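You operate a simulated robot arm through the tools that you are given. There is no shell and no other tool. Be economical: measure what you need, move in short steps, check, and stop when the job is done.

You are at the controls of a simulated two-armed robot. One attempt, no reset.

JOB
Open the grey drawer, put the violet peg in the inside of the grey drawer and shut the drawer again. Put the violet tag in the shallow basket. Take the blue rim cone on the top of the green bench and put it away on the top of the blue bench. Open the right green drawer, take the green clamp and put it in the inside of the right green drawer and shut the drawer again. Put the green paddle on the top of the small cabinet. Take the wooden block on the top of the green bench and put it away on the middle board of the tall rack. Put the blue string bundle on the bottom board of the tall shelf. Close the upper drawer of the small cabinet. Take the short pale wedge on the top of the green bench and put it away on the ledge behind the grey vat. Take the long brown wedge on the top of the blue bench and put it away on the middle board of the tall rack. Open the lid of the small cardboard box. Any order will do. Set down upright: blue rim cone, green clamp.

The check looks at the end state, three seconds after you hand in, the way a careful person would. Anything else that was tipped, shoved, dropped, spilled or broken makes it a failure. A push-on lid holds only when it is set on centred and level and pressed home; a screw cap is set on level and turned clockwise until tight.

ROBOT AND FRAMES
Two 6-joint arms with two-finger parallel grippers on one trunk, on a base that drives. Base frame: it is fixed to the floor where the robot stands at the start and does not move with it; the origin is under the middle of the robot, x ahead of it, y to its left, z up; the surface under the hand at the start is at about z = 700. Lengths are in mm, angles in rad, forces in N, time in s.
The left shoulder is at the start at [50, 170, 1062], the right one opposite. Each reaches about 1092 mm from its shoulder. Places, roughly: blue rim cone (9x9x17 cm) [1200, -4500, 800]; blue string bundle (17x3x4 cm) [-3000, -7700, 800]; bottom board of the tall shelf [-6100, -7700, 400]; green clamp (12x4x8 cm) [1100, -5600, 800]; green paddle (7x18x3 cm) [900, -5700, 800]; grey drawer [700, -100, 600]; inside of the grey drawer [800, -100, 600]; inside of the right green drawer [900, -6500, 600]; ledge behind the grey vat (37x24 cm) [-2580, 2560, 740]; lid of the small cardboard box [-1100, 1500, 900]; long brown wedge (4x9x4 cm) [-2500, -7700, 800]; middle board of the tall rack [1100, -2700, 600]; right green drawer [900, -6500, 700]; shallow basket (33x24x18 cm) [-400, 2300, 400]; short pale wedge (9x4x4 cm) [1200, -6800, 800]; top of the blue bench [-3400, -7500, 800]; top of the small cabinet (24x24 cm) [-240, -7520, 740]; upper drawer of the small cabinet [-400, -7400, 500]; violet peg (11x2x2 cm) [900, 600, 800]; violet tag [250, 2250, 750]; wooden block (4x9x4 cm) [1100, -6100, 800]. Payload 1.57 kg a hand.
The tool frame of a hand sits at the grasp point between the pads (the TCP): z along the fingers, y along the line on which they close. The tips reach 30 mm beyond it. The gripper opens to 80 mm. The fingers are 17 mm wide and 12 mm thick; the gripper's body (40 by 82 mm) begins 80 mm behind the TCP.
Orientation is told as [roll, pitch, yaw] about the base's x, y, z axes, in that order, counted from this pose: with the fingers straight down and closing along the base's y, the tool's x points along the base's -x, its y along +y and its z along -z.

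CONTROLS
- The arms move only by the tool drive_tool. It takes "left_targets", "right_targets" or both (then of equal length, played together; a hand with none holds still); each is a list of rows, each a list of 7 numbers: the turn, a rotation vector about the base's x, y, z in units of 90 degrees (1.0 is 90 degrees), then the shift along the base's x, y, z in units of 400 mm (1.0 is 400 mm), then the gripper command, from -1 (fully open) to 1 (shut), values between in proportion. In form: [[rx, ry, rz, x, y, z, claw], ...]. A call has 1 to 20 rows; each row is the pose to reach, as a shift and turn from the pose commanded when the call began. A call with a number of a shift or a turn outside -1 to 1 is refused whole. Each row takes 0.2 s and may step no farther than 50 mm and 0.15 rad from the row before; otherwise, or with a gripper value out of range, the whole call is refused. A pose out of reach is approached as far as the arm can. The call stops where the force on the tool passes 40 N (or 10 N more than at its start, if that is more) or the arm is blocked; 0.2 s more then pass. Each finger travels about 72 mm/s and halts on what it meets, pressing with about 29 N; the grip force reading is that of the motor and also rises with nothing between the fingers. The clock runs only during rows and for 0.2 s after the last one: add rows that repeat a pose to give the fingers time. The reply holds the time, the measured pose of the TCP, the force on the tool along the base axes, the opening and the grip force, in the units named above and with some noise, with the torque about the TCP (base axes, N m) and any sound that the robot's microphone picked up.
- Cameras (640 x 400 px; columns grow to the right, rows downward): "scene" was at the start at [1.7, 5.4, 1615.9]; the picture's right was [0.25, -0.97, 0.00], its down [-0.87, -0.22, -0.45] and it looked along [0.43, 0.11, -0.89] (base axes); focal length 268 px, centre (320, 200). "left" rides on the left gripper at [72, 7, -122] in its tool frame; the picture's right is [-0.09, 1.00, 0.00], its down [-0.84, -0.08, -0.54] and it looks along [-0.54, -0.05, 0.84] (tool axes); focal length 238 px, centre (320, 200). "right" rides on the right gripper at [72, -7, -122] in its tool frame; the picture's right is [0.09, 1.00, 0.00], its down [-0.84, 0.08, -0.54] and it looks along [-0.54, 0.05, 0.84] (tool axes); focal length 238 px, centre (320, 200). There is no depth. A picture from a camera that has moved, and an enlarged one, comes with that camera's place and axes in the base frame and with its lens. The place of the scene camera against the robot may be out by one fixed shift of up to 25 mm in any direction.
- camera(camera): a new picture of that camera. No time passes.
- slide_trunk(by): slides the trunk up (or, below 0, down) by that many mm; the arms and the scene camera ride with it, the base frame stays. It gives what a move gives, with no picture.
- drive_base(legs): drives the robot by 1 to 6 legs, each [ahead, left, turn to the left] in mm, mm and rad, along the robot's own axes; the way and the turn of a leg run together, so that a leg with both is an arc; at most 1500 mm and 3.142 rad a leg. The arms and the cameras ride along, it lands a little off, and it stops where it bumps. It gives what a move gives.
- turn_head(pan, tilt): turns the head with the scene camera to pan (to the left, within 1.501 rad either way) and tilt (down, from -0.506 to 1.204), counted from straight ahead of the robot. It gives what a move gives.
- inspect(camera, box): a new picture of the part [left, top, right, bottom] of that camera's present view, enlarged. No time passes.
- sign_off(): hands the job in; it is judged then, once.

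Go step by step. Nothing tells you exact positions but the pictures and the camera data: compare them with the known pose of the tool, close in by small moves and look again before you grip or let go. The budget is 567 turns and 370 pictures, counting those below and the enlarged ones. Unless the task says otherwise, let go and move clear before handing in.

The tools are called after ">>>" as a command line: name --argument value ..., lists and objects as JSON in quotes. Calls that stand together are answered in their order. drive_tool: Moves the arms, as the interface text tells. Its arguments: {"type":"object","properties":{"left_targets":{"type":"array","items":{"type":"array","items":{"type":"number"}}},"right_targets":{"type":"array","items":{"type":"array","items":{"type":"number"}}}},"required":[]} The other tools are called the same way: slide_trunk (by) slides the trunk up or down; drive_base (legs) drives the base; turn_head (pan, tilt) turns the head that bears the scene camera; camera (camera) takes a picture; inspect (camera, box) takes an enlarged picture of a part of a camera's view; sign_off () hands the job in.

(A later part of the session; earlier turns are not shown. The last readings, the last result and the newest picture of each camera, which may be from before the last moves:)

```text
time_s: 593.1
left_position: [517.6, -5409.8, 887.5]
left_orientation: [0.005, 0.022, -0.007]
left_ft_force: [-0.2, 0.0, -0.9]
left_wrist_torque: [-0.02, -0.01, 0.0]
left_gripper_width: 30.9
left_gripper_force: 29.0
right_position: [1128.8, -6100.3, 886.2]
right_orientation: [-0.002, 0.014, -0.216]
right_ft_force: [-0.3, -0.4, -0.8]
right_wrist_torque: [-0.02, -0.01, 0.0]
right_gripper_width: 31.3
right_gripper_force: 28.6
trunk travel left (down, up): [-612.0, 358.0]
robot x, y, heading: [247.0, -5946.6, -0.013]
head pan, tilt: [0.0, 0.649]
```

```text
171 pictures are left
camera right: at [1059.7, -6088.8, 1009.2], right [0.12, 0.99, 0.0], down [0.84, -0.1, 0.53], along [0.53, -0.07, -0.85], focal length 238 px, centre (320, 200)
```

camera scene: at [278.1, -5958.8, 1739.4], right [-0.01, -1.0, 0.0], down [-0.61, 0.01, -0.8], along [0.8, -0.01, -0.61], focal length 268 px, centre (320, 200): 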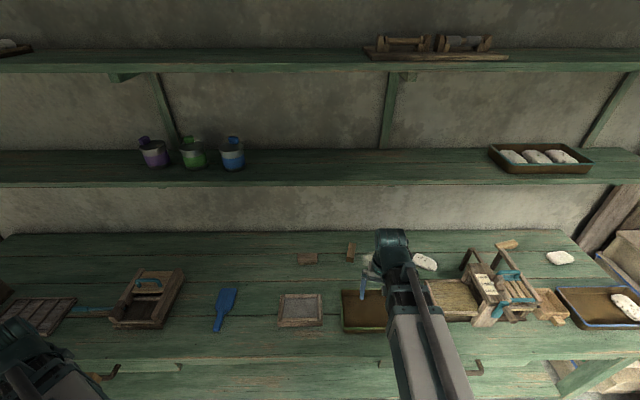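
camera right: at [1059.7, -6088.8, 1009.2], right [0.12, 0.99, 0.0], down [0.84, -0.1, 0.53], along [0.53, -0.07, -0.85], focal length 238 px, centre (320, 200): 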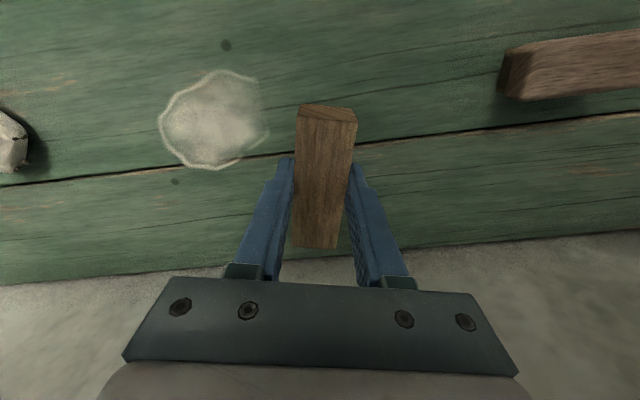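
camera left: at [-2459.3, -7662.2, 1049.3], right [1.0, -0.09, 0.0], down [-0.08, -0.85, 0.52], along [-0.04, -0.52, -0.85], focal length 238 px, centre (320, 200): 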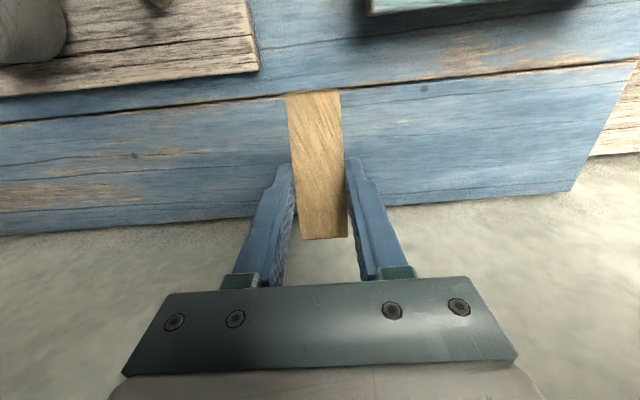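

Block held. I retract, raise, back off, and strafe north to the tall rack.

>>> drive_tool --right_targets '[[0, 0, 0, -0.12, 0, 0, 0.6], [0, 0, 0, -0.24, 0, 0, 0.6], [0, 0, 0, -0.36, 0, 0, 0.6], [0, 0, 0, -0.48, 0, 0, 0.6], [0, 0, 0, -0.6, 0, 0, 0.6], [0, 0, 0, -0.72, 0, 0, 0.6], [0, 0, 0, -0.84, 0, 0, 0.6], [0, 0, 0, -0.95, 0, 0, 0.6]]'

>>> slide_trunk --by 130

>>> drive_base --legs '[[-380, 0, 0.013], [0, 1450, 0], [0, 1450, 0]]'

>>> turn_head --pan 0.2 --tilt 0.5

>>> camera --camera "scene"

```text
time_s: 594.9
left_position: [516.9, -5409.3, 886.5]
left_orientation: [0.005, 0.02, -0.006]
left_ft_force: [-0.8, -0.2, -1.4]
left_wrist_torque: [0.02, -0.01, -0.01]
left_gripper_width: 31.0
left_gripper_force: 29.3
right_position: [748.8, -6097.6, 887.1]
right_orientation: [-0.004, 0.013, -0.216]
right_ft_force: [0.3, 0.4, 0.3]
right_wrist_torque: [0.02, 0.01, 0.03]
right_gripper_width: 31.0
right_gripper_force: 29.0
right hand out of reach, approached as far as the arm can: row 7
trunk travel left (down, up): [-612.0, 358.0]
robot x, y, heading: [248.1, -5947.4, -0.012]
head pan, tilt: [0.0, 0.649]
```

```text
time_s: 596.5
left_position: [516.8, -5409.9, 1016.2]
left_orientation: [0.006, 0.021, -0.007]
left_ft_force: [-0.1, -1.3, -1.4]
left_wrist_torque: [-0.01, 0.0, -0.03]
left_gripper_width: 30.9
left_gripper_force: 28.9
right_position: [749.0, -6097.1, 1016.5]
right_orientation: [-0.004, 0.012, -0.217]
right_ft_force: [-0.3, 0.8, -0.3]
right_wrist_torque: [-0.01, -0.03, 0.04]
right_gripper_width: 30.9
right_gripper_force: 28.9
trunk travel left (down, up): [-742.0, 228.0]
robot x, y, heading: [248.2, -5945.8, -0.013]
head pan, tilt: [0.0, 0.649]
```

```text
time_s: 612.5
left_position: [304.3, -2527.5, 1017.1]
left_orientation: [0.003, 0.021, -0.057]
left_ft_force: [0.3, 0.0, -0.9]
left_wrist_torque: [-0.01, 0.02, -0.02]
left_gripper_width: 30.9
left_gripper_force: 28.9
right_position: [499.8, -3226.8, 1017.3]
right_orientation: [-0.004, 0.012, -0.267]
right_ft_force: [0.0, -0.1, 0.1]
right_wrist_torque: [-0.01, 0.01, -0.01]
right_gripper_width: 30.7
right_gripper_force: 29.0
trunk travel left (down, up): [-742.0, 228.0]
robot x, y, heading: [7.8, -3049.9, -0.062]
head pan, tilt: [0.0, 0.649]
```

```text
time_s: 613.2
left_position: [304.4, -2528.3, 1017.0]
left_orientation: [0.005, 0.02, -0.059]
left_ft_force: [0.6, -0.2, -1.0]
left_wrist_torque: [-0.01, -0.04, 0.0]
left_gripper_width: 31.0
left_gripper_force: 28.7
right_position: [499.5, -3226.2, 1016.6]
right_orientation: [-0.004, 0.013, -0.266]
right_ft_force: [-0.5, -0.3, -0.6]
right_wrist_torque: [0.0, -0.02, -0.04]
right_gripper_width: 30.9
right_gripper_force: 29.0
trunk travel left (down, up): [-742.0, 228.0]
robot x, y, heading: [7.0, -3052.0, -0.065]
head pan, tilt: [0.201, 0.499]
```

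```text
170 pictures are left
camera scene: at [39.9, -3046.9, 1728.8], right [0.14, -0.99, 0.0], down [-0.47, -0.07, -0.88], along [0.87, 0.12, -0.48], focal length 268 px, centre (320, 200)
```

scene: 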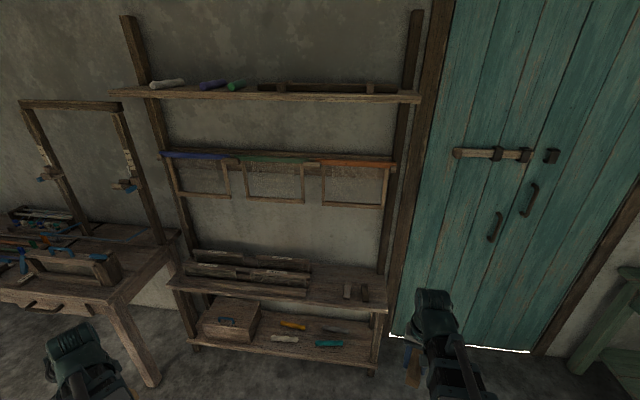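

>>> inspect --camera "scene" --box '[170, 240, 400, 384]'

```text
2.78 times, centred on (285, 312) of scene
camera zoom: at [39.9, -3046.9, 1728.8], right [0.14, -0.99, 0.0], down [-0.47, -0.07, -0.88], along [0.87, 0.12, -0.48], focal length 746 px, centre (417, -111)
```

zoom: 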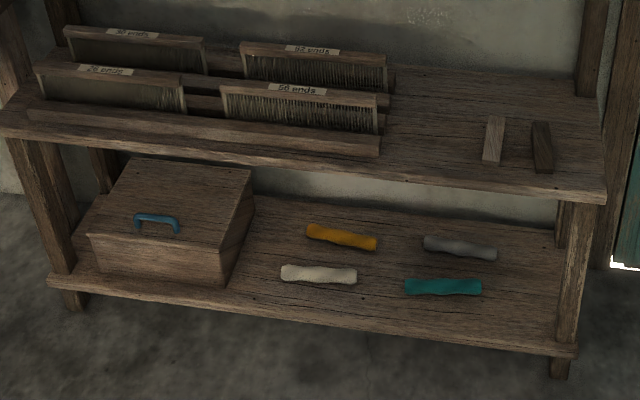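

The middle board has free room right of the reeds. I bring the left hand (wedge) to the front and move up.

>>> drive_tool --left_targets '[[0, 0, 0, 0.11, -0.06, 0, 0.7], [0, 0, 0, 0.21, -0.1225, 0, 0.7], [0, 0, 0, 0.3, -0.2, 0, 0.7], [0, 0, 0, 0.38, -0.29, 0, 0.7], [0, 0, 0, 0.44, -0.395, 0, 0.7], [0, 0, 0, 0.475, -0.51, 0, 0.7], [0, 0, 0, 0.49, -0.63, 0, 0.7], [0, 0, 0, 0.49, -0.75, 0, 0.7], [0, 0, 0, 0.49, -0.87, 0, 0.7]]'

>>> drive_base --legs '[[0, 0, 0.065], [240, 0, 0]]'

>>> slide_trunk --by -240

>>> camera --camera "left"

>>> camera --camera "scene"

```text
refused: row 1 steps farther than a row can; nothing moved
```

```text
time_s: 615.4
left_position: [511.9, -2508.9, 1016.6]
left_orientation: [0.004, 0.023, 0.006]
left_ft_force: [0.3, -0.4, 0.2]
left_wrist_torque: [0.0, 0.03, -0.01]
left_gripper_width: 31.1
left_gripper_force: 28.9
right_position: [754.6, -3192.7, 1016.3]
right_orientation: [-0.005, 0.013, -0.201]
right_ft_force: [0.2, 0.0, -0.6]
right_wrist_torque: [0.0, 0.02, 0.0]
right_gripper_width: 31.0
right_gripper_force: 29.2
trunk travel left (down, up): [-742.0, 228.0]
robot x, y, heading: [249.2, -3047.9, 0.0]
head pan, tilt: [0.201, 0.499]
```

```text
time_s: 617.9
left_position: [511.5, -2509.2, 777.2]
left_orientation: [0.004, 0.02, 0.009]
left_ft_force: [-0.2, -0.2, -0.8]
left_wrist_torque: [-0.03, -0.03, -0.01]
left_gripper_width: 31.3
left_gripper_force: 29.1
right_position: [755.3, -3192.3, 776.2]
right_orientation: [-0.004, 0.011, -0.201]
right_ft_force: [0.3, -0.1, -1.2]
right_wrist_torque: [0.02, -0.04, -0.02]
right_gripper_width: 31.0
right_gripper_force: 29.3
trunk travel left (down, up): [-502.0, 468.0]
robot x, y, heading: [249.6, -3050.4, 0.005]
head pan, tilt: [0.201, 0.499]
```

```text
168 pictures are left
camera left: at [441.6, -2503.8, 900.4], right [0.08, 1.0, 0.0], down [0.85, -0.07, 0.52], along [0.52, -0.04, -0.85], focal length 238 px, centre (320, 200)
```

left: 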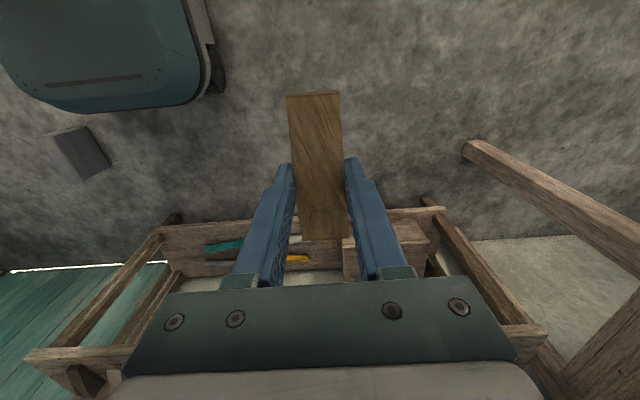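

```text
167 pictures are left
camera scene: at [281.9, -3042.8, 1488.9], right [0.2, -0.98, 0.0], down [-0.47, -0.1, -0.88], along [0.86, 0.18, -0.48], focal length 268 px, centre (320, 200)
```

scene: 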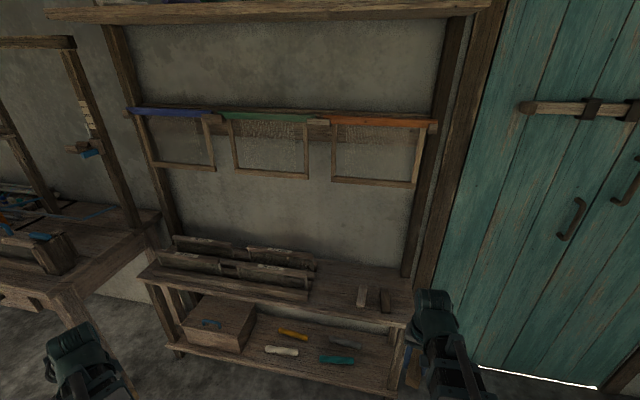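

>>> drive_tool --left_targets '[[0, 0, 0, 0.1, -0.05, 0, 0.7], [0, 0, 0, 0.2, -0.11, 0, 0.7], [0, 0, 0, 0.29, -0.19, 0, 0.7], [0, 0, 0, 0.37, -0.28, 0, 0.7], [0, 0, 0, 0.44, -0.37, 0, 0.7], [0, 0, 0, 0.49, -0.48, 0, 0.7], [0, 0, 0, 0.52, -0.6, 0, 0.7], [0, 0, 0, 0.54, -0.72, 0, 0.7], [0, 0, 0, 0.55, -0.84, 0, 0.7], [0, 0, 0, 0.55, -0.96, 0, 0.7]]'

>>> drive_tool --left_targets '[[0, 0, 0, 0.02, -0.1, 0, 0.7], [0, 0, 0, 0.1, -0.18, 0, 0.7]]'

>>> camera --camera "left"

>>> camera --camera "scene"

```text
time_s: 620.1
left_position: [733.3, -2894.3, 776.5]
left_orientation: [0.005, 0.021, 0.009]
left_ft_force: [-0.2, -0.1, -1.1]
left_wrist_torque: [0.01, 0.02, 0.0]
left_gripper_width: 31.1
left_gripper_force: 28.5
right_position: [754.4, -3192.6, 775.4]
right_orientation: [-0.003, 0.013, -0.201]
right_ft_force: [0.7, -0.5, -0.3]
right_wrist_torque: [-0.04, -0.01, 0.01]
right_gripper_width: 31.1
right_gripper_force: 29.1
trunk travel left (down, up): [-502.0, 468.0]
robot x, y, heading: [252.4, -3049.8, 0.012]
head pan, tilt: [0.201, 0.499]
```

```text
time_s: 620.7
left_position: [772.9, -2961.5, 777.0]
left_orientation: [0.007, 0.02, 0.008]
left_ft_force: [-0.3, -0.5, -1.0]
left_wrist_torque: [-0.01, 0.0, -0.01]
left_gripper_width: 31.0
left_gripper_force: 28.8
right_position: [754.3, -3192.2, 776.9]
right_orientation: [-0.003, 0.014, -0.202]
right_ft_force: [-0.2, -0.3, -1.2]
right_wrist_torque: [-0.04, 0.03, 0.0]
right_gripper_width: 30.8
right_gripper_force: 29.5
trunk travel left (down, up): [-502.0, 468.0]
robot x, y, heading: [252.7, -3054.2, 0.007]
head pan, tilt: [0.201, 0.499]
```

```text
166 pictures are left
camera left: at [702.7, -2956.8, 900.4], right [0.08, 1.0, 0.0], down [0.85, -0.07, 0.52], along [0.52, -0.04, -0.85], focal length 238 px, centre (320, 200)
```

left: 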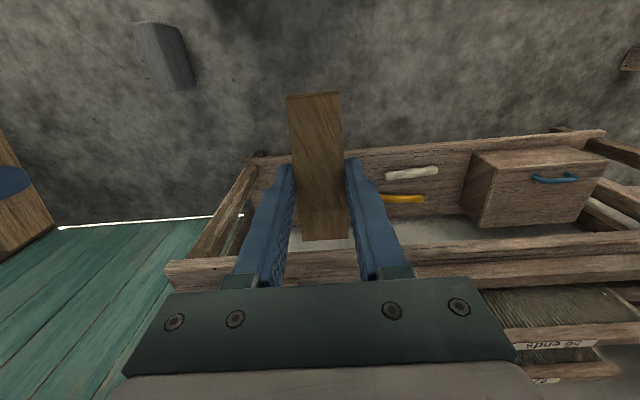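

```text
165 pictures are left
camera scene: at [281.9, -3043.0, 1488.8], right [0.2, -0.98, 0.0], down [-0.47, -0.1, -0.88], along [0.86, 0.18, -0.48], focal length 268 px, centre (320, 200)
```

scene: 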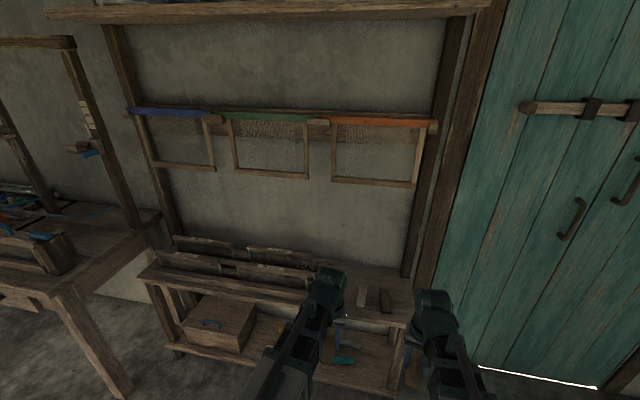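

>>> drive_tool --left_targets '[[0, 0, 0, 0.12, 0, 0, 0.7], [0, 0, 0, 0.24, 0, 0, 0.7], [0, 0, 0, 0.36, 0, 0, 0.7], [0, 0, 0, 0.48, 0, 0, 0.7], [0, 0, 0, 0.6, 0, 0, 0.7], [0, 0, 0, 0.72, 0, 0, 0.7], [0, 0, 0, 0.79, 0, 0, 0.7]]'

>>> camera --camera "left"

>>> inspect --camera "scene" --box '[240, 230, 440, 355]'

```text
time_s: 622.3
left_position: [1089.8, -2965.0, 775.9]
left_orientation: [0.005, 0.021, 0.008]
left_ft_force: [-0.9, -0.7, -0.4]
left_wrist_torque: [0.01, 0.02, 0.03]
left_gripper_width: 31.0
left_gripper_force: 28.5
right_position: [755.1, -3193.0, 775.9]
right_orientation: [-0.004, 0.013, -0.201]
right_ft_force: [-0.3, 0.4, -1.4]
right_wrist_torque: [-0.01, 0.02, -0.02]
right_gripper_width: 31.2
right_gripper_force: 29.0
trunk travel left (down, up): [-502.0, 468.0]
robot x, y, heading: [246.4, -3047.8, 0.003]
head pan, tilt: [0.201, 0.499]
```

```text
164 pictures are left
camera left: at [1018.8, -2959.1, 900.2], right [0.08, 1.0, 0.0], down [0.85, -0.07, 0.52], along [0.52, -0.04, -0.85], focal length 238 px, centre (320, 200)
```

left: 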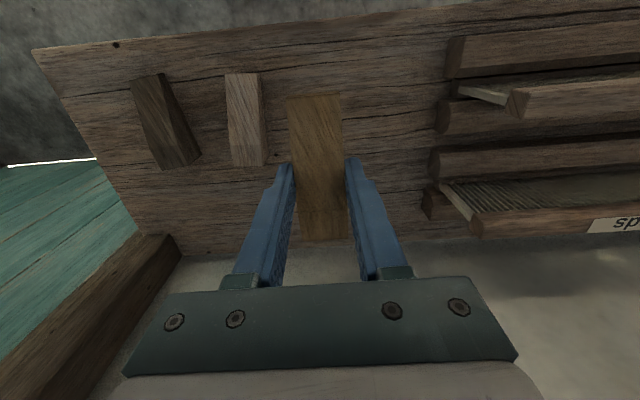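

```text
3.20 times, centred on (340, 292) of scene
camera zoom: at [282.2, -3042.9, 1488.8], right [0.2, -0.98, 0.0], down [-0.47, -0.1, -0.88], along [0.86, 0.18, -0.48], focal length 859 px, centre (256, -96)
```

zoom: 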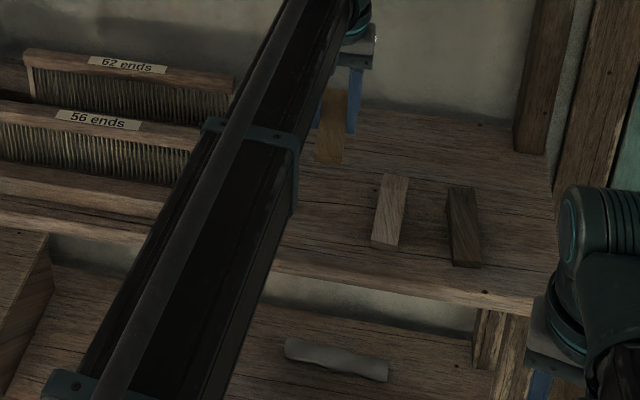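

The gap below is free. I lower the wedge in steps.

>>> slide_trunk --by -90

>>> camera --camera "left"

>>> slide_trunk --by -20

```text
time_s: 623.6
left_position: [1087.6, -2963.9, 686.9]
left_orientation: [0.005, 0.02, 0.008]
left_ft_force: [-0.1, -0.2, -0.5]
left_wrist_torque: [0.0, 0.0, -0.01]
left_gripper_width: 31.1
left_gripper_force: 29.0
right_position: [753.6, -3193.8, 685.8]
right_orientation: [-0.002, 0.011, -0.2]
right_ft_force: [0.5, 0.1, -0.3]
right_wrist_torque: [0.03, -0.03, 0.03]
right_gripper_width: 30.9
right_gripper_force: 28.9
trunk travel left (down, up): [-412.0, 558.0]
robot x, y, heading: [249.5, -3050.1, 0.003]
head pan, tilt: [0.201, 0.499]
```

```text
162 pictures are left
camera left: at [1018.0, -2959.1, 810.4], right [0.08, 1.0, 0.0], down [0.85, -0.07, 0.52], along [0.52, -0.04, -0.85], focal length 238 px, centre (320, 200)
```

left: 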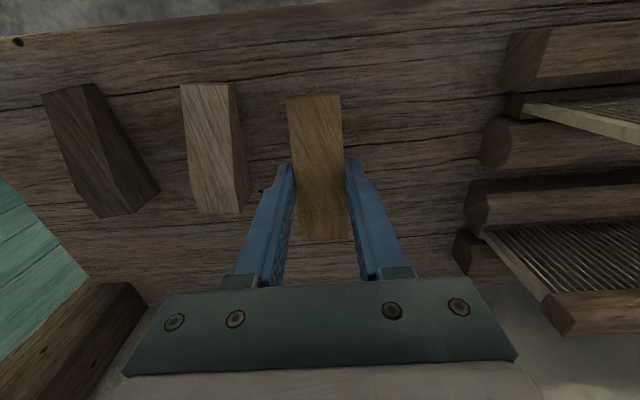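

```text
time_s: 624.3
left_position: [1087.8, -2964.5, 665.9]
left_orientation: [0.002, 0.022, 0.009]
left_ft_force: [-0.2, -0.1, -1.8]
left_wrist_torque: [0.01, 0.0, -0.02]
left_gripper_width: 31.1
left_gripper_force: 28.9
right_position: [753.8, -3192.0, 666.3]
right_orientation: [-0.004, 0.014, -0.202]
right_ft_force: [0.3, -1.1, -0.2]
right_wrist_torque: [-0.01, -0.02, 0.02]
right_gripper_width: 30.9
right_gripper_force: 29.3
trunk travel left (down, up): [-392.0, 578.0]
robot x, y, heading: [247.9, -3050.7, -0.0]
head pan, tilt: [0.201, 0.499]
```

>>> slide_trunk --by -10

>>> slide_trunk --by -8

>>> slide_trunk --by -6

>>> camera --camera "left"

```text
time_s: 624.8
left_position: [1087.5, -2963.9, 657.8]
left_orientation: [0.004, 0.019, 0.008]
left_ft_force: [4.3, 0.4, 20.0]
left_wrist_torque: [-0.03, -0.24, 0.01]
left_gripper_width: 31.0
left_gripper_force: 29.3
right_position: [752.5, -3193.2, 657.5]
right_orientation: [0.0, 0.01, -0.2]
right_ft_force: [0.7, -0.5, -0.7]
right_wrist_torque: [-0.04, 0.04, 0.04]
right_gripper_width: 31.1
right_gripper_force: 28.5
trunk travel left (down, up): [-382.0, 588.0]
robot x, y, heading: [254.2, -3053.2, 0.001]
head pan, tilt: [0.201, 0.499]
```

```text
time_s: 625.4
left_position: [1087.1, -2963.7, 649.6]
left_orientation: [0.002, 0.02, 0.008]
left_ft_force: [0.3, -1.0, 22.7]
left_wrist_torque: [-0.46, -0.17, 0.14]
left_gripper_width: 31.1
left_gripper_force: 29.0
right_position: [752.9, -3193.2, 649.8]
right_orientation: [-0.003, 0.011, -0.201]
right_ft_force: [0.5, 0.1, -0.1]
right_wrist_torque: [0.01, -0.02, 0.01]
right_gripper_width: 31.1
right_gripper_force: 29.5
trunk travel left (down, up): [-374.0, 596.0]
robot x, y, heading: [249.8, -3048.0, 0.001]
head pan, tilt: [0.201, 0.499]
```

```text
time_s: 625.8
left_position: [1086.0, -2963.9, 649.7]
left_orientation: [0.003, 0.018, 0.008]
left_ft_force: [-0.8, 0.2, 36.3]
left_wrist_torque: [-0.66, -0.06, 0.04]
left_gripper_width: 31.1
left_gripper_force: 28.8
right_position: [753.2, -3192.7, 649.1]
right_orientation: [-0.001, 0.009, -0.2]
right_ft_force: [0.4, 0.0, -1.1]
right_wrist_torque: [0.02, 0.01, -0.02]
right_gripper_width: 31.3
right_gripper_force: 29.5
trunk travel left (down, up): [-373.0, 597.0]
robot x, y, heading: [250.2, -3051.3, 0.004]
head pan, tilt: [0.201, 0.499]
stopped: the force on the tool passed its limit at 52 N (the readings are from after the stop); the commanded pose is now the measured one
```

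```text
161 pictures are left
camera left: at [1016.2, -2959.2, 773.4], right [0.08, 1.0, 0.0], down [0.85, -0.07, 0.53], along [0.53, -0.04, -0.85], focal length 238 px, centre (320, 200)
```

left: 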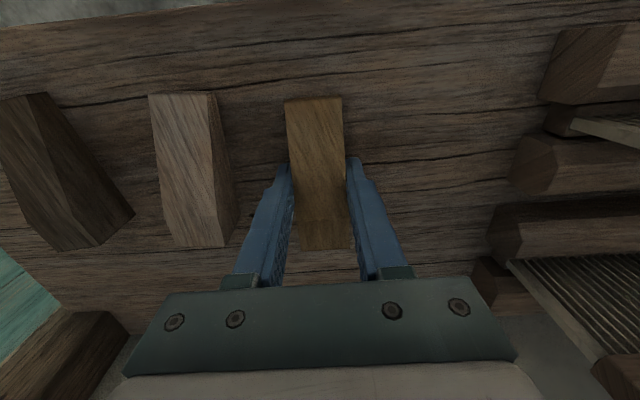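

>>> drive_tool --left_targets '[[0, 0, 0, 0, 0, 0, 0], [0, 0, 0, 0, 0, 0, -0.1], [0, 0, 0, 0, 0, 0, -0.1]]'

>>> slide_trunk --by 130

>>> camera --camera "left"

```text
time_s: 626.5
left_position: [1086.8, -2962.9, 649.3]
left_orientation: [0.006, 0.017, 0.01]
left_ft_force: [-1.0, 11.2, 40.1]
left_wrist_torque: [-0.54, -0.26, 0.04]
left_gripper_width: 34.2
left_gripper_force: 0.1
right_position: [752.2, -3191.5, 648.2]
right_orientation: [-0.003, 0.008, -0.2]
right_ft_force: [-0.1, -0.2, -0.6]
right_wrist_torque: [0.02, 0.0, -0.01]
right_gripper_width: 31.0
right_gripper_force: 29.0
trunk travel left (down, up): [-373.0, 597.0]
robot x, y, heading: [251.2, -3053.0, 0.004]
head pan, tilt: [0.201, 0.499]
```

```text
time_s: 628.1
left_position: [1088.5, -2963.9, 778.3]
left_orientation: [0.003, 0.023, 0.009]
left_ft_force: [0.1, -0.5, -0.5]
left_wrist_torque: [-0.02, 0.0, 0.0]
left_gripper_width: 43.8
left_gripper_force: 0.0
right_position: [753.7, -3193.2, 777.1]
right_orientation: [-0.003, 0.012, -0.2]
right_ft_force: [-0.1, -0.2, 0.3]
right_wrist_torque: [0.04, 0.0, -0.01]
right_gripper_width: 31.1
right_gripper_force: 29.1
trunk travel left (down, up): [-503.0, 467.0]
robot x, y, heading: [251.8, -3049.4, 0.008]
head pan, tilt: [0.201, 0.499]
```

```text
160 pictures are left
camera left: at [1018.4, -2959.1, 900.7], right [0.08, 1.0, 0.0], down [0.85, -0.07, 0.52], along [0.52, -0.04, -0.85], focal length 238 px, centre (320, 200)
```

left: 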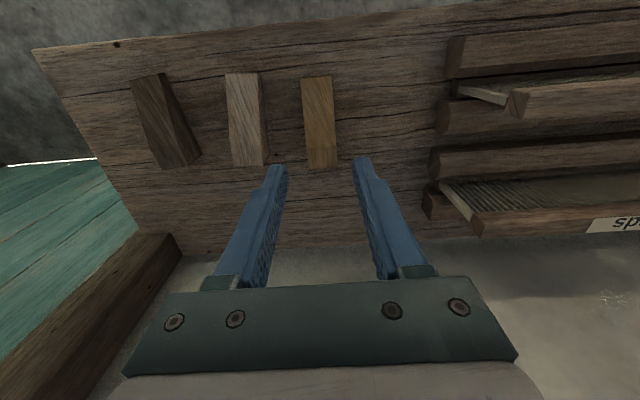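

Wedge set down. Now the block with the right hand: retract the left, strafe left, and extend the right.

>>> drive_tool --left_targets '[[0, 0, 0, -0.12, 0, 0, 0], [0, 0, 0, -0.24, 0, 0, 0], [0, 0, 0, -0.36, 0, 0, 0], [0, 0, 0, -0.48, 0, 0, 0], [0, 0, 0, -0.6, 0.03, 0, 0], [0, 0, 0, -0.72, 0.06, 0, 0], [0, 0, 0, -0.84, 0.1, 0, 0], [0, 0, 0, -0.88, 0.2, 0, 0]]'

>>> drive_base --legs '[[0, 275, 0]]'

>>> drive_tool --right_targets '[[0, 0, 0, 0.12, 0.01, 0, 0.6], [0, 0, 0, 0.24, 0.02, 0, 0.6], [0, 0, 0, 0.36, 0.04, 0, 0.6], [0, 0, 0, 0.48, 0.05, 0, 0.6], [0, 0, 0, 0.6, 0.06, 0, 0.6], [0, 0, 0, 0.72, 0.07, 0, 0.6], [0, 0, 0, 0.8, 0.075, 0, 0.6]]'

>>> camera --camera "right"

```text
refused: row 7 steps farther than a row can; nothing moved
```

```text
time_s: 630.0
left_position: [1087.1, -2691.4, 777.9]
left_orientation: [0.004, 0.02, 0.009]
left_ft_force: [0.6, -0.2, 1.5]
left_wrist_torque: [0.02, -0.02, -0.01]
left_gripper_width: 43.7
left_gripper_force: 0.0
right_position: [753.6, -2920.9, 776.0]
right_orientation: [-0.005, 0.013, -0.198]
right_ft_force: [0.1, -0.1, -0.8]
right_wrist_torque: [-0.02, 0.0, -0.01]
right_gripper_width: 31.1
right_gripper_force: 29.2
trunk travel left (down, up): [-503.0, 467.0]
robot x, y, heading: [249.9, -2780.0, 0.008]
head pan, tilt: [0.201, 0.499]
```

```text
time_s: 631.6
left_position: [1086.3, -2690.8, 776.9]
left_orientation: [0.005, 0.019, 0.01]
left_ft_force: [0.3, -0.3, 0.4]
left_wrist_torque: [0.0, 0.02, -0.01]
left_gripper_width: 44.0
left_gripper_force: 0.2
right_position: [1071.3, -2888.3, 778.2]
right_orientation: [-0.004, 0.01, -0.2]
right_ft_force: [-0.6, -0.3, -0.3]
right_wrist_torque: [0.05, -0.03, -0.04]
right_gripper_width: 31.0
right_gripper_force: 28.9
right hand out of reach, approached as far as the arm can: row 2
trunk travel left (down, up): [-503.0, 467.0]
robot x, y, heading: [249.9, -2779.3, 0.005]
head pan, tilt: [0.201, 0.499]
```

```text
159 pictures are left
camera right: at [1001.5, -2878.2, 899.7], right [0.11, 0.99, 0.0], down [0.84, -0.09, 0.53], along [0.53, -0.06, -0.85], focal length 238 px, centre (320, 200)
```

right: 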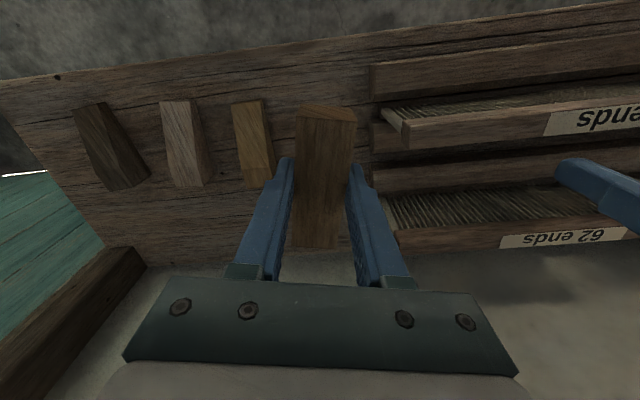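

I first retract the left hand (it is still over the reeds), and square up the block.

>>> drive_tool --left_targets '[[0, 0, 0, -0.12, 0, 0, 0], [0, 0, 0, -0.24, 0, 0, 0], [0, 0, 0, -0.36, 0, 0, 0], [0, 0, 0, -0.48, 0, 0, 0], [0, 0, 0, -0.6, 0, 0, 0], [0, 0, 0, -0.72, 0, 0, 0], [0, 0, 0, -0.82, 0.02, 0, 0], [0, 0, 0, -0.88, 0.1, 0, 0]]' --right_targets '[[0, 0, 0.06, 0, 0, 0, 0.6], [0, 0, 0.12, 0.01, 0, 0, 0.6], [0, 0, 0.12, 0.02, 0, 0, 0.6], [0, 0, 0.12, 0.03, 0, 0, 0.6], [0, 0, 0.12, 0.03, 0, 0, 0.6], [0, 0, 0.12, 0.03, 0, 0, 0.6], [0, 0, 0.12, 0.03, 0, 0, 0.6], [0, 0, 0.12, 0.03, 0, 0, 0.6]]'

>>> camera --camera "right"

```text
time_s: 633.5
left_position: [737.5, -2650.6, 777.1]
left_orientation: [0.004, 0.019, 0.01]
left_ft_force: [-0.5, -0.4, 0.5]
left_wrist_torque: [0.01, 0.0, -0.05]
left_gripper_width: 39.9
left_gripper_force: 0.0
right_position: [1084.3, -2890.9, 777.6]
right_orientation: [-0.005, 0.011, -0.011]
right_ft_force: [-0.6, 0.0, 0.1]
right_wrist_torque: [0.0, -0.02, 0.02]
right_gripper_width: 30.9
right_gripper_force: 29.2
trunk travel left (down, up): [-503.0, 467.0]
robot x, y, heading: [250.7, -2776.9, 0.003]
head pan, tilt: [0.201, 0.499]
```

```text
158 pictures are left
camera right: at [1014.2, -2894.9, 899.9], right [-0.08, 1.0, 0.0], down [0.84, 0.07, 0.53], along [0.53, 0.04, -0.85], focal length 238 px, centre (320, 200)
```

right: 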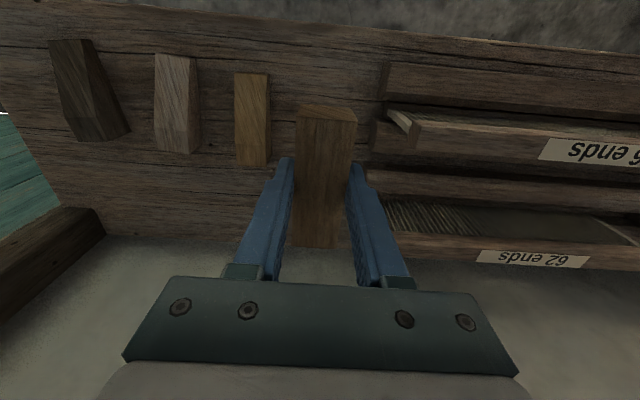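

>>> slide_trunk --by -95

>>> camera --camera "right"

>>> slide_trunk --by -18

>>> slide_trunk --by -8

```text
time_s: 634.7
left_position: [738.3, -2650.0, 682.9]
left_orientation: [0.003, 0.022, 0.01]
left_ft_force: [-0.3, 0.1, -0.1]
left_wrist_torque: [0.01, 0.0, 0.0]
left_gripper_width: 40.2
left_gripper_force: 0.1
right_position: [1085.1, -2890.4, 682.4]
right_orientation: [-0.004, 0.012, -0.009]
right_ft_force: [0.1, -0.2, -0.5]
right_wrist_torque: [0.01, 0.01, -0.02]
right_gripper_width: 31.4
right_gripper_force: 29.2
trunk travel left (down, up): [-408.0, 562.0]
robot x, y, heading: [246.7, -2778.2, 0.007]
head pan, tilt: [0.201, 0.499]
```

```text
157 pictures are left
camera right: at [1014.3, -2894.7, 804.9], right [-0.08, 1.0, 0.0], down [0.84, 0.07, 0.53], along [0.53, 0.04, -0.85], focal length 238 px, centre (320, 200)
```

right: 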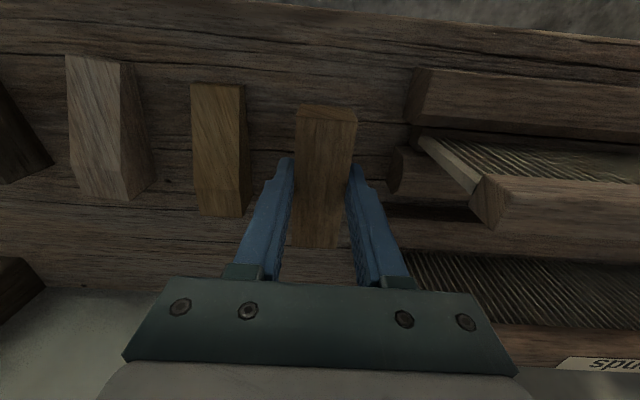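

```text
time_s: 635.4
left_position: [738.3, -2649.6, 664.2]
left_orientation: [0.006, 0.02, 0.009]
left_ft_force: [0.1, -0.5, 0.4]
left_wrist_torque: [-0.02, 0.02, 0.01]
left_gripper_width: 40.1
left_gripper_force: 0.1
right_position: [1084.8, -2890.9, 664.3]
right_orientation: [-0.002, 0.012, -0.011]
right_ft_force: [-0.5, 0.4, -1.4]
right_wrist_torque: [-0.01, -0.01, 0.01]
right_gripper_width: 30.9
right_gripper_force: 29.1
trunk travel left (down, up): [-390.0, 580.0]
robot x, y, heading: [254.5, -2779.5, 0.01]
head pan, tilt: [0.201, 0.499]
```

```text
time_s: 636.0
left_position: [737.4, -2648.9, 656.4]
left_orientation: [0.003, 0.02, 0.01]
left_ft_force: [0.2, 0.2, -0.2]
left_wrist_torque: [0.02, 0.01, -0.01]
left_gripper_width: 39.9
left_gripper_force: 0.1
right_position: [1083.8, -2892.6, 656.1]
right_orientation: [-0.003, 0.01, -0.01]
right_ft_force: [1.9, -0.4, 6.7]
right_wrist_torque: [0.07, 0.05, 0.0]
right_gripper_width: 31.0
right_gripper_force: 29.0
trunk travel left (down, up): [-382.0, 588.0]
robot x, y, heading: [254.8, -2778.9, 0.006]
head pan, tilt: [0.201, 0.499]
```

>>> slide_trunk --by -4

>>> drive_tool --right_targets '[[0, 0, 0, 0, 0, 0, 0.1], [0, 0, 0, 0, 0, 0, -0.05], [0, 0, 0, 0, 0, 0, -0.05]]'

>>> slide_trunk --by 130

>>> camera --camera "right"

```text
time_s: 636.5
left_position: [737.5, -2649.8, 653.3]
left_orientation: [0.004, 0.019, 0.011]
left_ft_force: [-1.0, -0.6, -0.4]
left_wrist_torque: [-0.01, 0.0, 0.0]
left_gripper_width: 40.3
left_gripper_force: 0.0
right_position: [1082.9, -2890.2, 654.5]
right_orientation: [-0.003, 0.011, -0.011]
right_ft_force: [3.1, -0.9, 20.3]
right_wrist_torque: [0.04, -0.13, 0.01]
right_gripper_width: 31.0
right_gripper_force: 29.1
trunk travel left (down, up): [-378.0, 592.0]
robot x, y, heading: [248.8, -2779.0, 0.011]
head pan, tilt: [0.201, 0.499]
```

```text
time_s: 637.3
left_position: [738.7, -2650.4, 652.1]
left_orientation: [0.005, 0.021, 0.01]
left_ft_force: [0.3, 0.8, -0.1]
left_wrist_torque: [-0.04, -0.01, -0.01]
left_gripper_width: 40.1
left_gripper_force: 0.0
right_position: [1083.7, -2892.2, 651.4]
right_orientation: [-0.004, 0.012, -0.009]
right_ft_force: [0.0, -0.9, -0.3]
right_wrist_torque: [0.02, 0.03, -0.02]
right_gripper_width: 42.0
right_gripper_force: 0.1
trunk travel left (down, up): [-378.0, 592.0]
robot x, y, heading: [252.9, -2779.2, 0.011]
head pan, tilt: [0.201, 0.499]
```

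```text
time_s: 638.9
left_position: [738.6, -2649.7, 781.6]
left_orientation: [0.005, 0.022, 0.012]
left_ft_force: [-0.8, 0.4, 0.4]
left_wrist_torque: [0.01, 0.0, -0.01]
left_gripper_width: 40.2
left_gripper_force: 0.0
right_position: [1085.2, -2890.4, 782.4]
right_orientation: [-0.003, 0.014, -0.01]
right_ft_force: [-0.3, 0.8, 0.4]
right_wrist_torque: [0.01, 0.0, 0.02]
right_gripper_width: 41.9
right_gripper_force: 0.1
trunk travel left (down, up): [-508.0, 462.0]
robot x, y, heading: [250.6, -2778.5, 0.003]
head pan, tilt: [0.201, 0.499]
```

```text
156 pictures are left
camera right: at [1014.4, -2894.7, 904.8], right [-0.08, 1.0, 0.0], down [0.84, 0.07, 0.53], along [0.53, 0.04, -0.85], focal length 238 px, centre (320, 200)
```

right: 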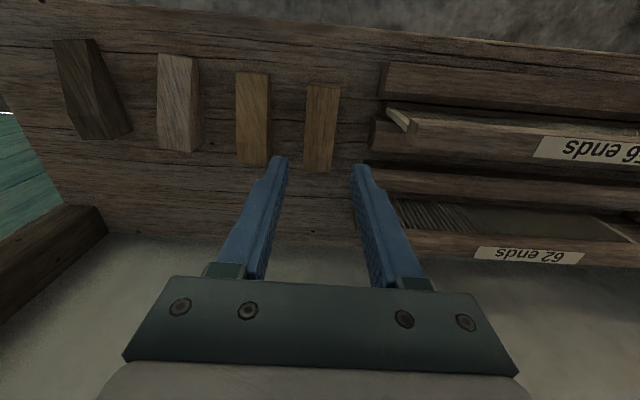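

Both are on the rack. Now back for the pale wedge.

>>> drive_tool --right_targets '[[0, 0, 0, -0.12, 0, 0, -0.05], [0, 0, 0, -0.24, 0, 0, -0.05], [0, 0, 0, -0.36, 0, 0, -0.05], [0, 0, 0, -0.48, 0, 0, -0.05], [0, 0, 0, -0.6, 0, 0, -0.05], [0, 0, 0, -0.72, 0, 0, -0.05], [0, 0, 0, -0.84, 0, 0, -0.05]]'

>>> slide_trunk --by 260

>>> drive_base --legs '[[-290, 0, -0.003], [0, -1450, 0], [0, -1450, 0], [0, -1000, 0]]'

>>> turn_head --pan -0.1 --tilt 0.65

>>> camera --camera "scene"

```text
time_s: 640.5
left_position: [737.9, -2650.1, 782.8]
left_orientation: [0.002, 0.019, 0.011]
left_ft_force: [0.1, 0.1, 0.6]
left_wrist_torque: [-0.03, 0.02, 0.01]
left_gripper_width: 39.8
left_gripper_force: 0.1
right_position: [747.0, -2885.8, 782.1]
right_orientation: [-0.005, 0.013, -0.013]
right_ft_force: [-0.6, -0.2, 0.3]
right_wrist_torque: [0.03, 0.02, -0.01]
right_gripper_width: 42.1
right_gripper_force: 0.0
trunk travel left (down, up): [-508.0, 462.0]
robot x, y, heading: [250.6, -2779.1, 0.008]
head pan, tilt: [0.201, 0.499]
```

```text
time_s: 643.1
left_position: [738.7, -2649.7, 1042.4]
left_orientation: [0.003, 0.021, 0.011]
left_ft_force: [-0.4, 0.1, 0.3]
left_wrist_torque: [0.0, -0.03, -0.03]
left_gripper_width: 39.9
left_gripper_force: 0.0
right_position: [747.0, -2885.9, 1041.3]
right_orientation: [-0.003, 0.012, -0.01]
right_ft_force: [-0.5, 0.6, -0.8]
right_wrist_torque: [0.01, 0.03, 0.0]
right_gripper_width: 41.7
right_gripper_force: 0.0
trunk travel left (down, up): [-768.0, 202.0]
robot x, y, heading: [249.6, -2779.2, 0.003]
head pan, tilt: [0.201, 0.499]
```

```text
time_s: 663.8
left_position: [476.2, -6607.3, 1042.7]
left_orientation: [0.002, 0.021, 0.008]
left_ft_force: [0.0, 0.0, -0.2]
left_wrist_torque: [0.03, 0.01, -0.02]
left_gripper_width: 40.0
left_gripper_force: 0.1
right_position: [485.2, -6843.4, 1042.0]
right_orientation: [-0.005, 0.015, -0.014]
right_ft_force: [0.1, -0.5, 0.3]
right_wrist_torque: [0.02, -0.03, -0.01]
right_gripper_width: 42.1
right_gripper_force: 0.0
trunk travel left (down, up): [-768.0, 202.0]
robot x, y, heading: [-9.9, -6736.4, -0.001]
head pan, tilt: [0.201, 0.499]
```

```text
time_s: 664.6
left_position: [475.0, -6607.1, 1042.9]
left_orientation: [0.005, 0.02, 0.008]
left_ft_force: [0.5, 0.9, -0.3]
left_wrist_torque: [0.0, 0.01, -0.01]
left_gripper_width: 39.8
left_gripper_force: 0.1
right_position: [485.0, -6842.6, 1042.0]
right_orientation: [-0.004, 0.011, -0.014]
right_ft_force: [-0.2, -0.2, -1.5]
right_wrist_torque: [0.0, -0.02, 0.03]
right_gripper_width: 41.8
right_gripper_force: 0.0
trunk travel left (down, up): [-768.0, 202.0]
robot x, y, heading: [-11.2, -6731.2, 0.001]
head pan, tilt: [-0.099, 0.649]
```

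```text
155 pictures are left
camera scene: at [16.0, -6753.7, 1741.0], right [-0.1, -1.0, 0.0], down [-0.6, 0.06, -0.8], along [0.79, -0.08, -0.6], focal length 268 px, centre (320, 200)
```

scene: 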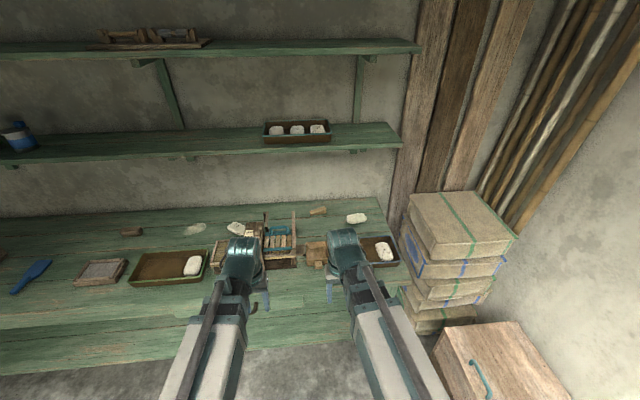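

>>> inspect --camera "scene" --box '[240, 180, 400, 280]'

```text
4.00 times, centred on (320, 230) of scene
camera zoom: at [16.0, -6753.7, 1741.0], right [-0.1, -1.0, 0.0], down [-0.6, 0.06, -0.8], along [0.79, -0.08, -0.6], focal length 1074 px, centre (320, 80)
```

zoom: 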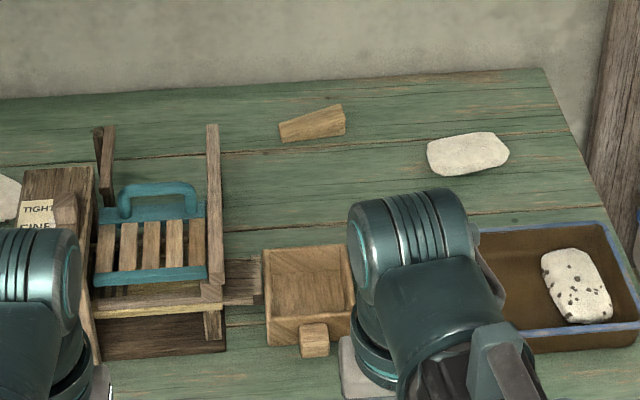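

The wedge lies at about [1154, -6854] along y. I turn the right hand to close along x and swing the left hand aside.

>>> drive_tool --left_targets '[[0, 0, 0, 0, 0.115, 0, 0], [0, 0, 0, -0.005, 0.235, 0, 0], [0, 0, 0, -0.03, 0.35, 0, 0], [0, 0, 0, -0.07, 0.465, 0, 0], [0, 0, 0, -0.12, 0.575, 0, 0], [0, 0, 0, -0.19, 0.675, 0, 0], [0, 0, 0, -0.27, 0.765, 0, 0], [0, 0, 0, -0.36, 0.845, 0, 0], [0, 0, 0, -0.45, 0.91, 0, 0], [0, 0, 0, -0.53, 0.96, 0, 0], [0, 0, 0, -0.53, 0.96, 0, 0], [0, 0, 0, -0.53, 0.96, 0, 0]]' --right_targets '[[0, 0, 0.0833, 0, 0, 0, -1], [0, 0, 0.1667, 0, 0, 0, -1], [0, 0, 0.25, 0, 0, 0, -1], [0, 0, 0.3333, 0, 0, 0, -1], [0, 0, 0.4167, 0, 0, 0, -1], [0, 0, 0.5, 0, 0, 0, -1], [0, 0, 0.5833, 0, 0, 0, -1], [0, 0, 0.6667, 0, 0, 0, -1], [0, 0, 0.75, 0, 0, 0, -1], [0, 0, 0.8333, 0, 0, 0, -1], [0, 0, 0.9167, 0, 0, 0, -1], [0, 0, 1, 0, 0, 0, -1]]'

>>> drive_base --legs '[[270, 30, 0]]'

>>> slide_trunk --by -132

>>> camera --camera "scene"

```text
time_s: 667.2
left_position: [262.8, -6221.6, 1042.4]
left_orientation: [0.004, 0.02, 0.006]
left_ft_force: [0.3, -0.1, 0.8]
left_wrist_torque: [-0.01, 0.0, 0.02]
left_gripper_width: 40.1
left_gripper_force: 0.0
right_position: [484.3, -6843.5, 1042.8]
right_orientation: [-0.005, 0.011, 1.559]
right_ft_force: [0.6, -0.6, -0.3]
right_wrist_torque: [0.01, 0.0, 0.03]
right_gripper_width: 80.1
right_gripper_force: 0.0
trunk travel left (down, up): [-768.0, 202.0]
robot x, y, heading: [-7.4, -6735.6, 0.0]
head pan, tilt: [-0.099, 0.649]
```

```text
time_s: 669.1
left_position: [535.5, -6191.2, 1043.5]
left_orientation: [0.003, 0.021, 0.009]
left_ft_force: [0.1, -0.2, 0.2]
left_wrist_torque: [0.02, 0.02, -0.04]
left_gripper_width: 39.9
left_gripper_force: 0.1
right_position: [757.3, -6811.6, 1042.3]
right_orientation: [-0.001, 0.012, 1.559]
right_ft_force: [-0.5, -0.7, -1.1]
right_wrist_torque: [0.0, 0.02, -0.01]
right_gripper_width: 80.1
right_gripper_force: 0.0
trunk travel left (down, up): [-768.0, 202.0]
robot x, y, heading: [258.0, -6702.8, 0.004]
head pan, tilt: [-0.099, 0.649]
```

```text
time_s: 670.7
left_position: [534.7, -6190.8, 909.9]
left_orientation: [0.003, 0.018, 0.01]
left_ft_force: [0.3, -1.3, 0.5]
left_wrist_torque: [0.02, -0.02, -0.02]
left_gripper_width: 39.9
left_gripper_force: 0.1
right_position: [757.3, -6813.1, 909.8]
right_orientation: [-0.004, 0.012, 1.558]
right_ft_force: [-0.2, 0.1, 0.0]
right_wrist_torque: [0.0, -0.03, 0.03]
right_gripper_width: 79.8
right_gripper_force: 0.0
trunk travel left (down, up): [-636.0, 334.0]
robot x, y, heading: [263.0, -6705.4, 0.004]
head pan, tilt: [-0.099, 0.649]
```

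```text
153 pictures are left
camera scene: at [287.9, -6723.5, 1609.1], right [-0.1, -1.0, 0.0], down [-0.6, 0.06, -0.8], along [0.79, -0.08, -0.6], focal length 268 px, centre (320, 200)
```

scene: 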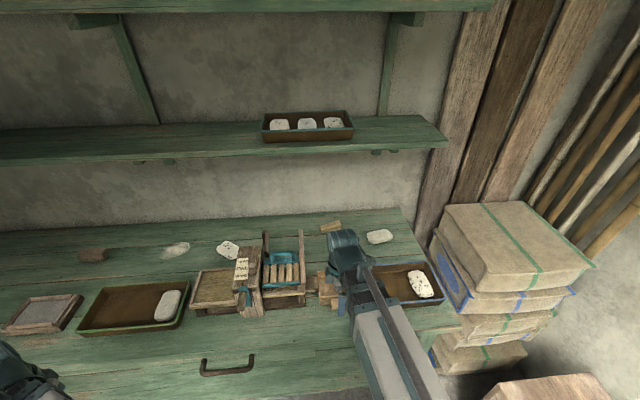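

>>> drive_tool --right_targets '[[0, 0, 0.02, 0.12, -0.03, 0, -1], [0, 0, 0.05, 0.24, -0.05, 0, -1], [0, 0, 0.08, 0.36, -0.07, 0, -1], [0, 0, 0.1, 0.48, -0.09, 0, -1], [0, 0, 0.1, 0.6, -0.1, 0, -1], [0, 0, 0.1, 0.72, -0.1, 0, -1], [0, 0, 0.1, 0.84, -0.1, 0, -1], [0, 0, 0.1, 0.92, -0.1, 0, -1]]'

>>> camera --camera "right"

```text
time_s: 672.5
left_position: [535.0, -6191.1, 910.3]
left_orientation: [0.005, 0.019, 0.008]
left_ft_force: [-0.2, 0.0, 0.3]
left_wrist_torque: [-0.04, -0.03, -0.04]
left_gripper_width: 39.9
left_gripper_force: 0.0
right_position: [1124.5, -6852.3, 909.4]
right_orientation: [-0.002, 0.012, 1.716]
right_ft_force: [0.7, -0.2, -1.0]
right_wrist_torque: [0.04, -0.07, -0.02]
right_gripper_width: 80.0
right_gripper_force: 0.0
right hand out of reach, approached as far as the arm can: row 5, 6
trunk travel left (down, up): [-636.0, 334.0]
robot x, y, heading: [263.7, -6701.9, 0.005]
head pan, tilt: [-0.099, 0.649]
```

```text
152 pictures are left
camera right: at [1142.3, -6918.2, 1032.7], right [-0.97, -0.23, 0.0], down [-0.2, 0.82, 0.53], along [-0.12, 0.52, -0.85], focal length 238 px, centre (320, 200)
```

right: 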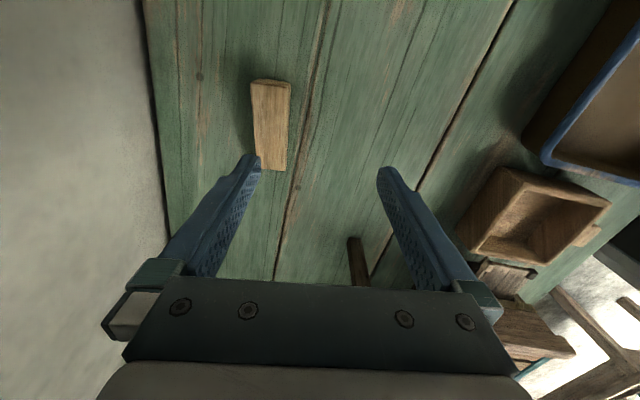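

>>> drive_base --legs '[[45, 0, 0]]'

>>> camera --camera "right"

```text
time_s: 673.4
left_position: [578.8, -6191.4, 909.6]
left_orientation: [0.003, 0.02, 0.009]
left_ft_force: [0.1, -0.8, 0.0]
left_wrist_torque: [-0.04, -0.01, 0.01]
left_gripper_width: 40.0
left_gripper_force: 0.1
right_position: [1169.6, -6851.0, 909.4]
right_orientation: [-0.001, 0.014, 1.716]
right_ft_force: [0.1, -0.5, -0.5]
right_wrist_torque: [-0.01, 0.01, 0.04]
right_gripper_width: 79.9
right_gripper_force: 0.1
trunk travel left (down, up): [-636.0, 334.0]
robot x, y, heading: [304.6, -6704.7, 0.004]
head pan, tilt: [-0.099, 0.649]
```

```text
151 pictures are left
camera right: at [1186.7, -6918.1, 1032.3], right [-0.97, -0.23, 0.0], down [-0.2, 0.82, 0.53], along [-0.12, 0.52, -0.85], focal length 238 px, centre (320, 200)
```

right: 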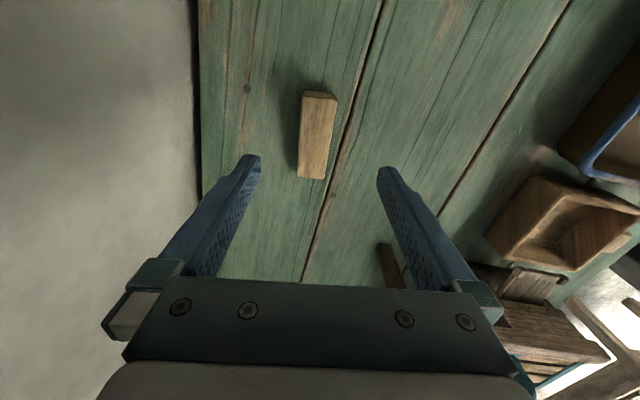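

>>> slide_trunk --by -70

>>> camera --camera "right"

```text
time_s: 674.5
left_position: [579.1, -6190.0, 839.8]
left_orientation: [0.004, 0.019, 0.008]
left_ft_force: [0.2, 0.3, -0.1]
left_wrist_torque: [0.0, 0.0, -0.02]
left_gripper_width: 39.9
left_gripper_force: 0.0
right_position: [1168.9, -6851.0, 840.0]
right_orientation: [-0.003, 0.013, 1.716]
right_ft_force: [1.1, 0.1, 0.0]
right_wrist_torque: [0.0, 0.01, 0.02]
right_gripper_width: 80.0
right_gripper_force: 0.0
trunk travel left (down, up): [-566.0, 404.0]
robot x, y, heading: [307.3, -6705.6, 0.001]
head pan, tilt: [-0.099, 0.649]
```

```text
150 pictures are left
camera right: at [1186.0, -6918.1, 963.0], right [-0.97, -0.23, 0.0], down [-0.2, 0.82, 0.53], along [-0.12, 0.52, -0.85], focal length 238 px, centre (320, 200)
```

right: 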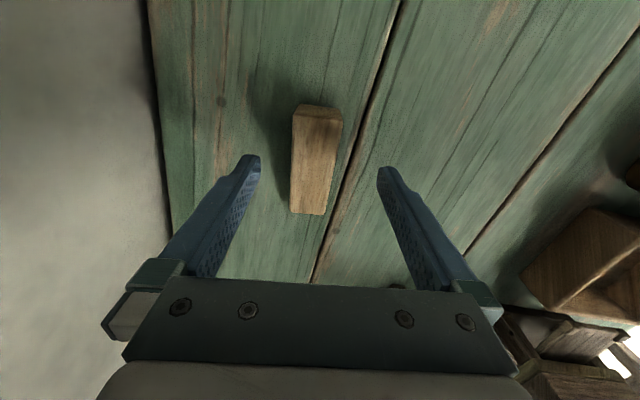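

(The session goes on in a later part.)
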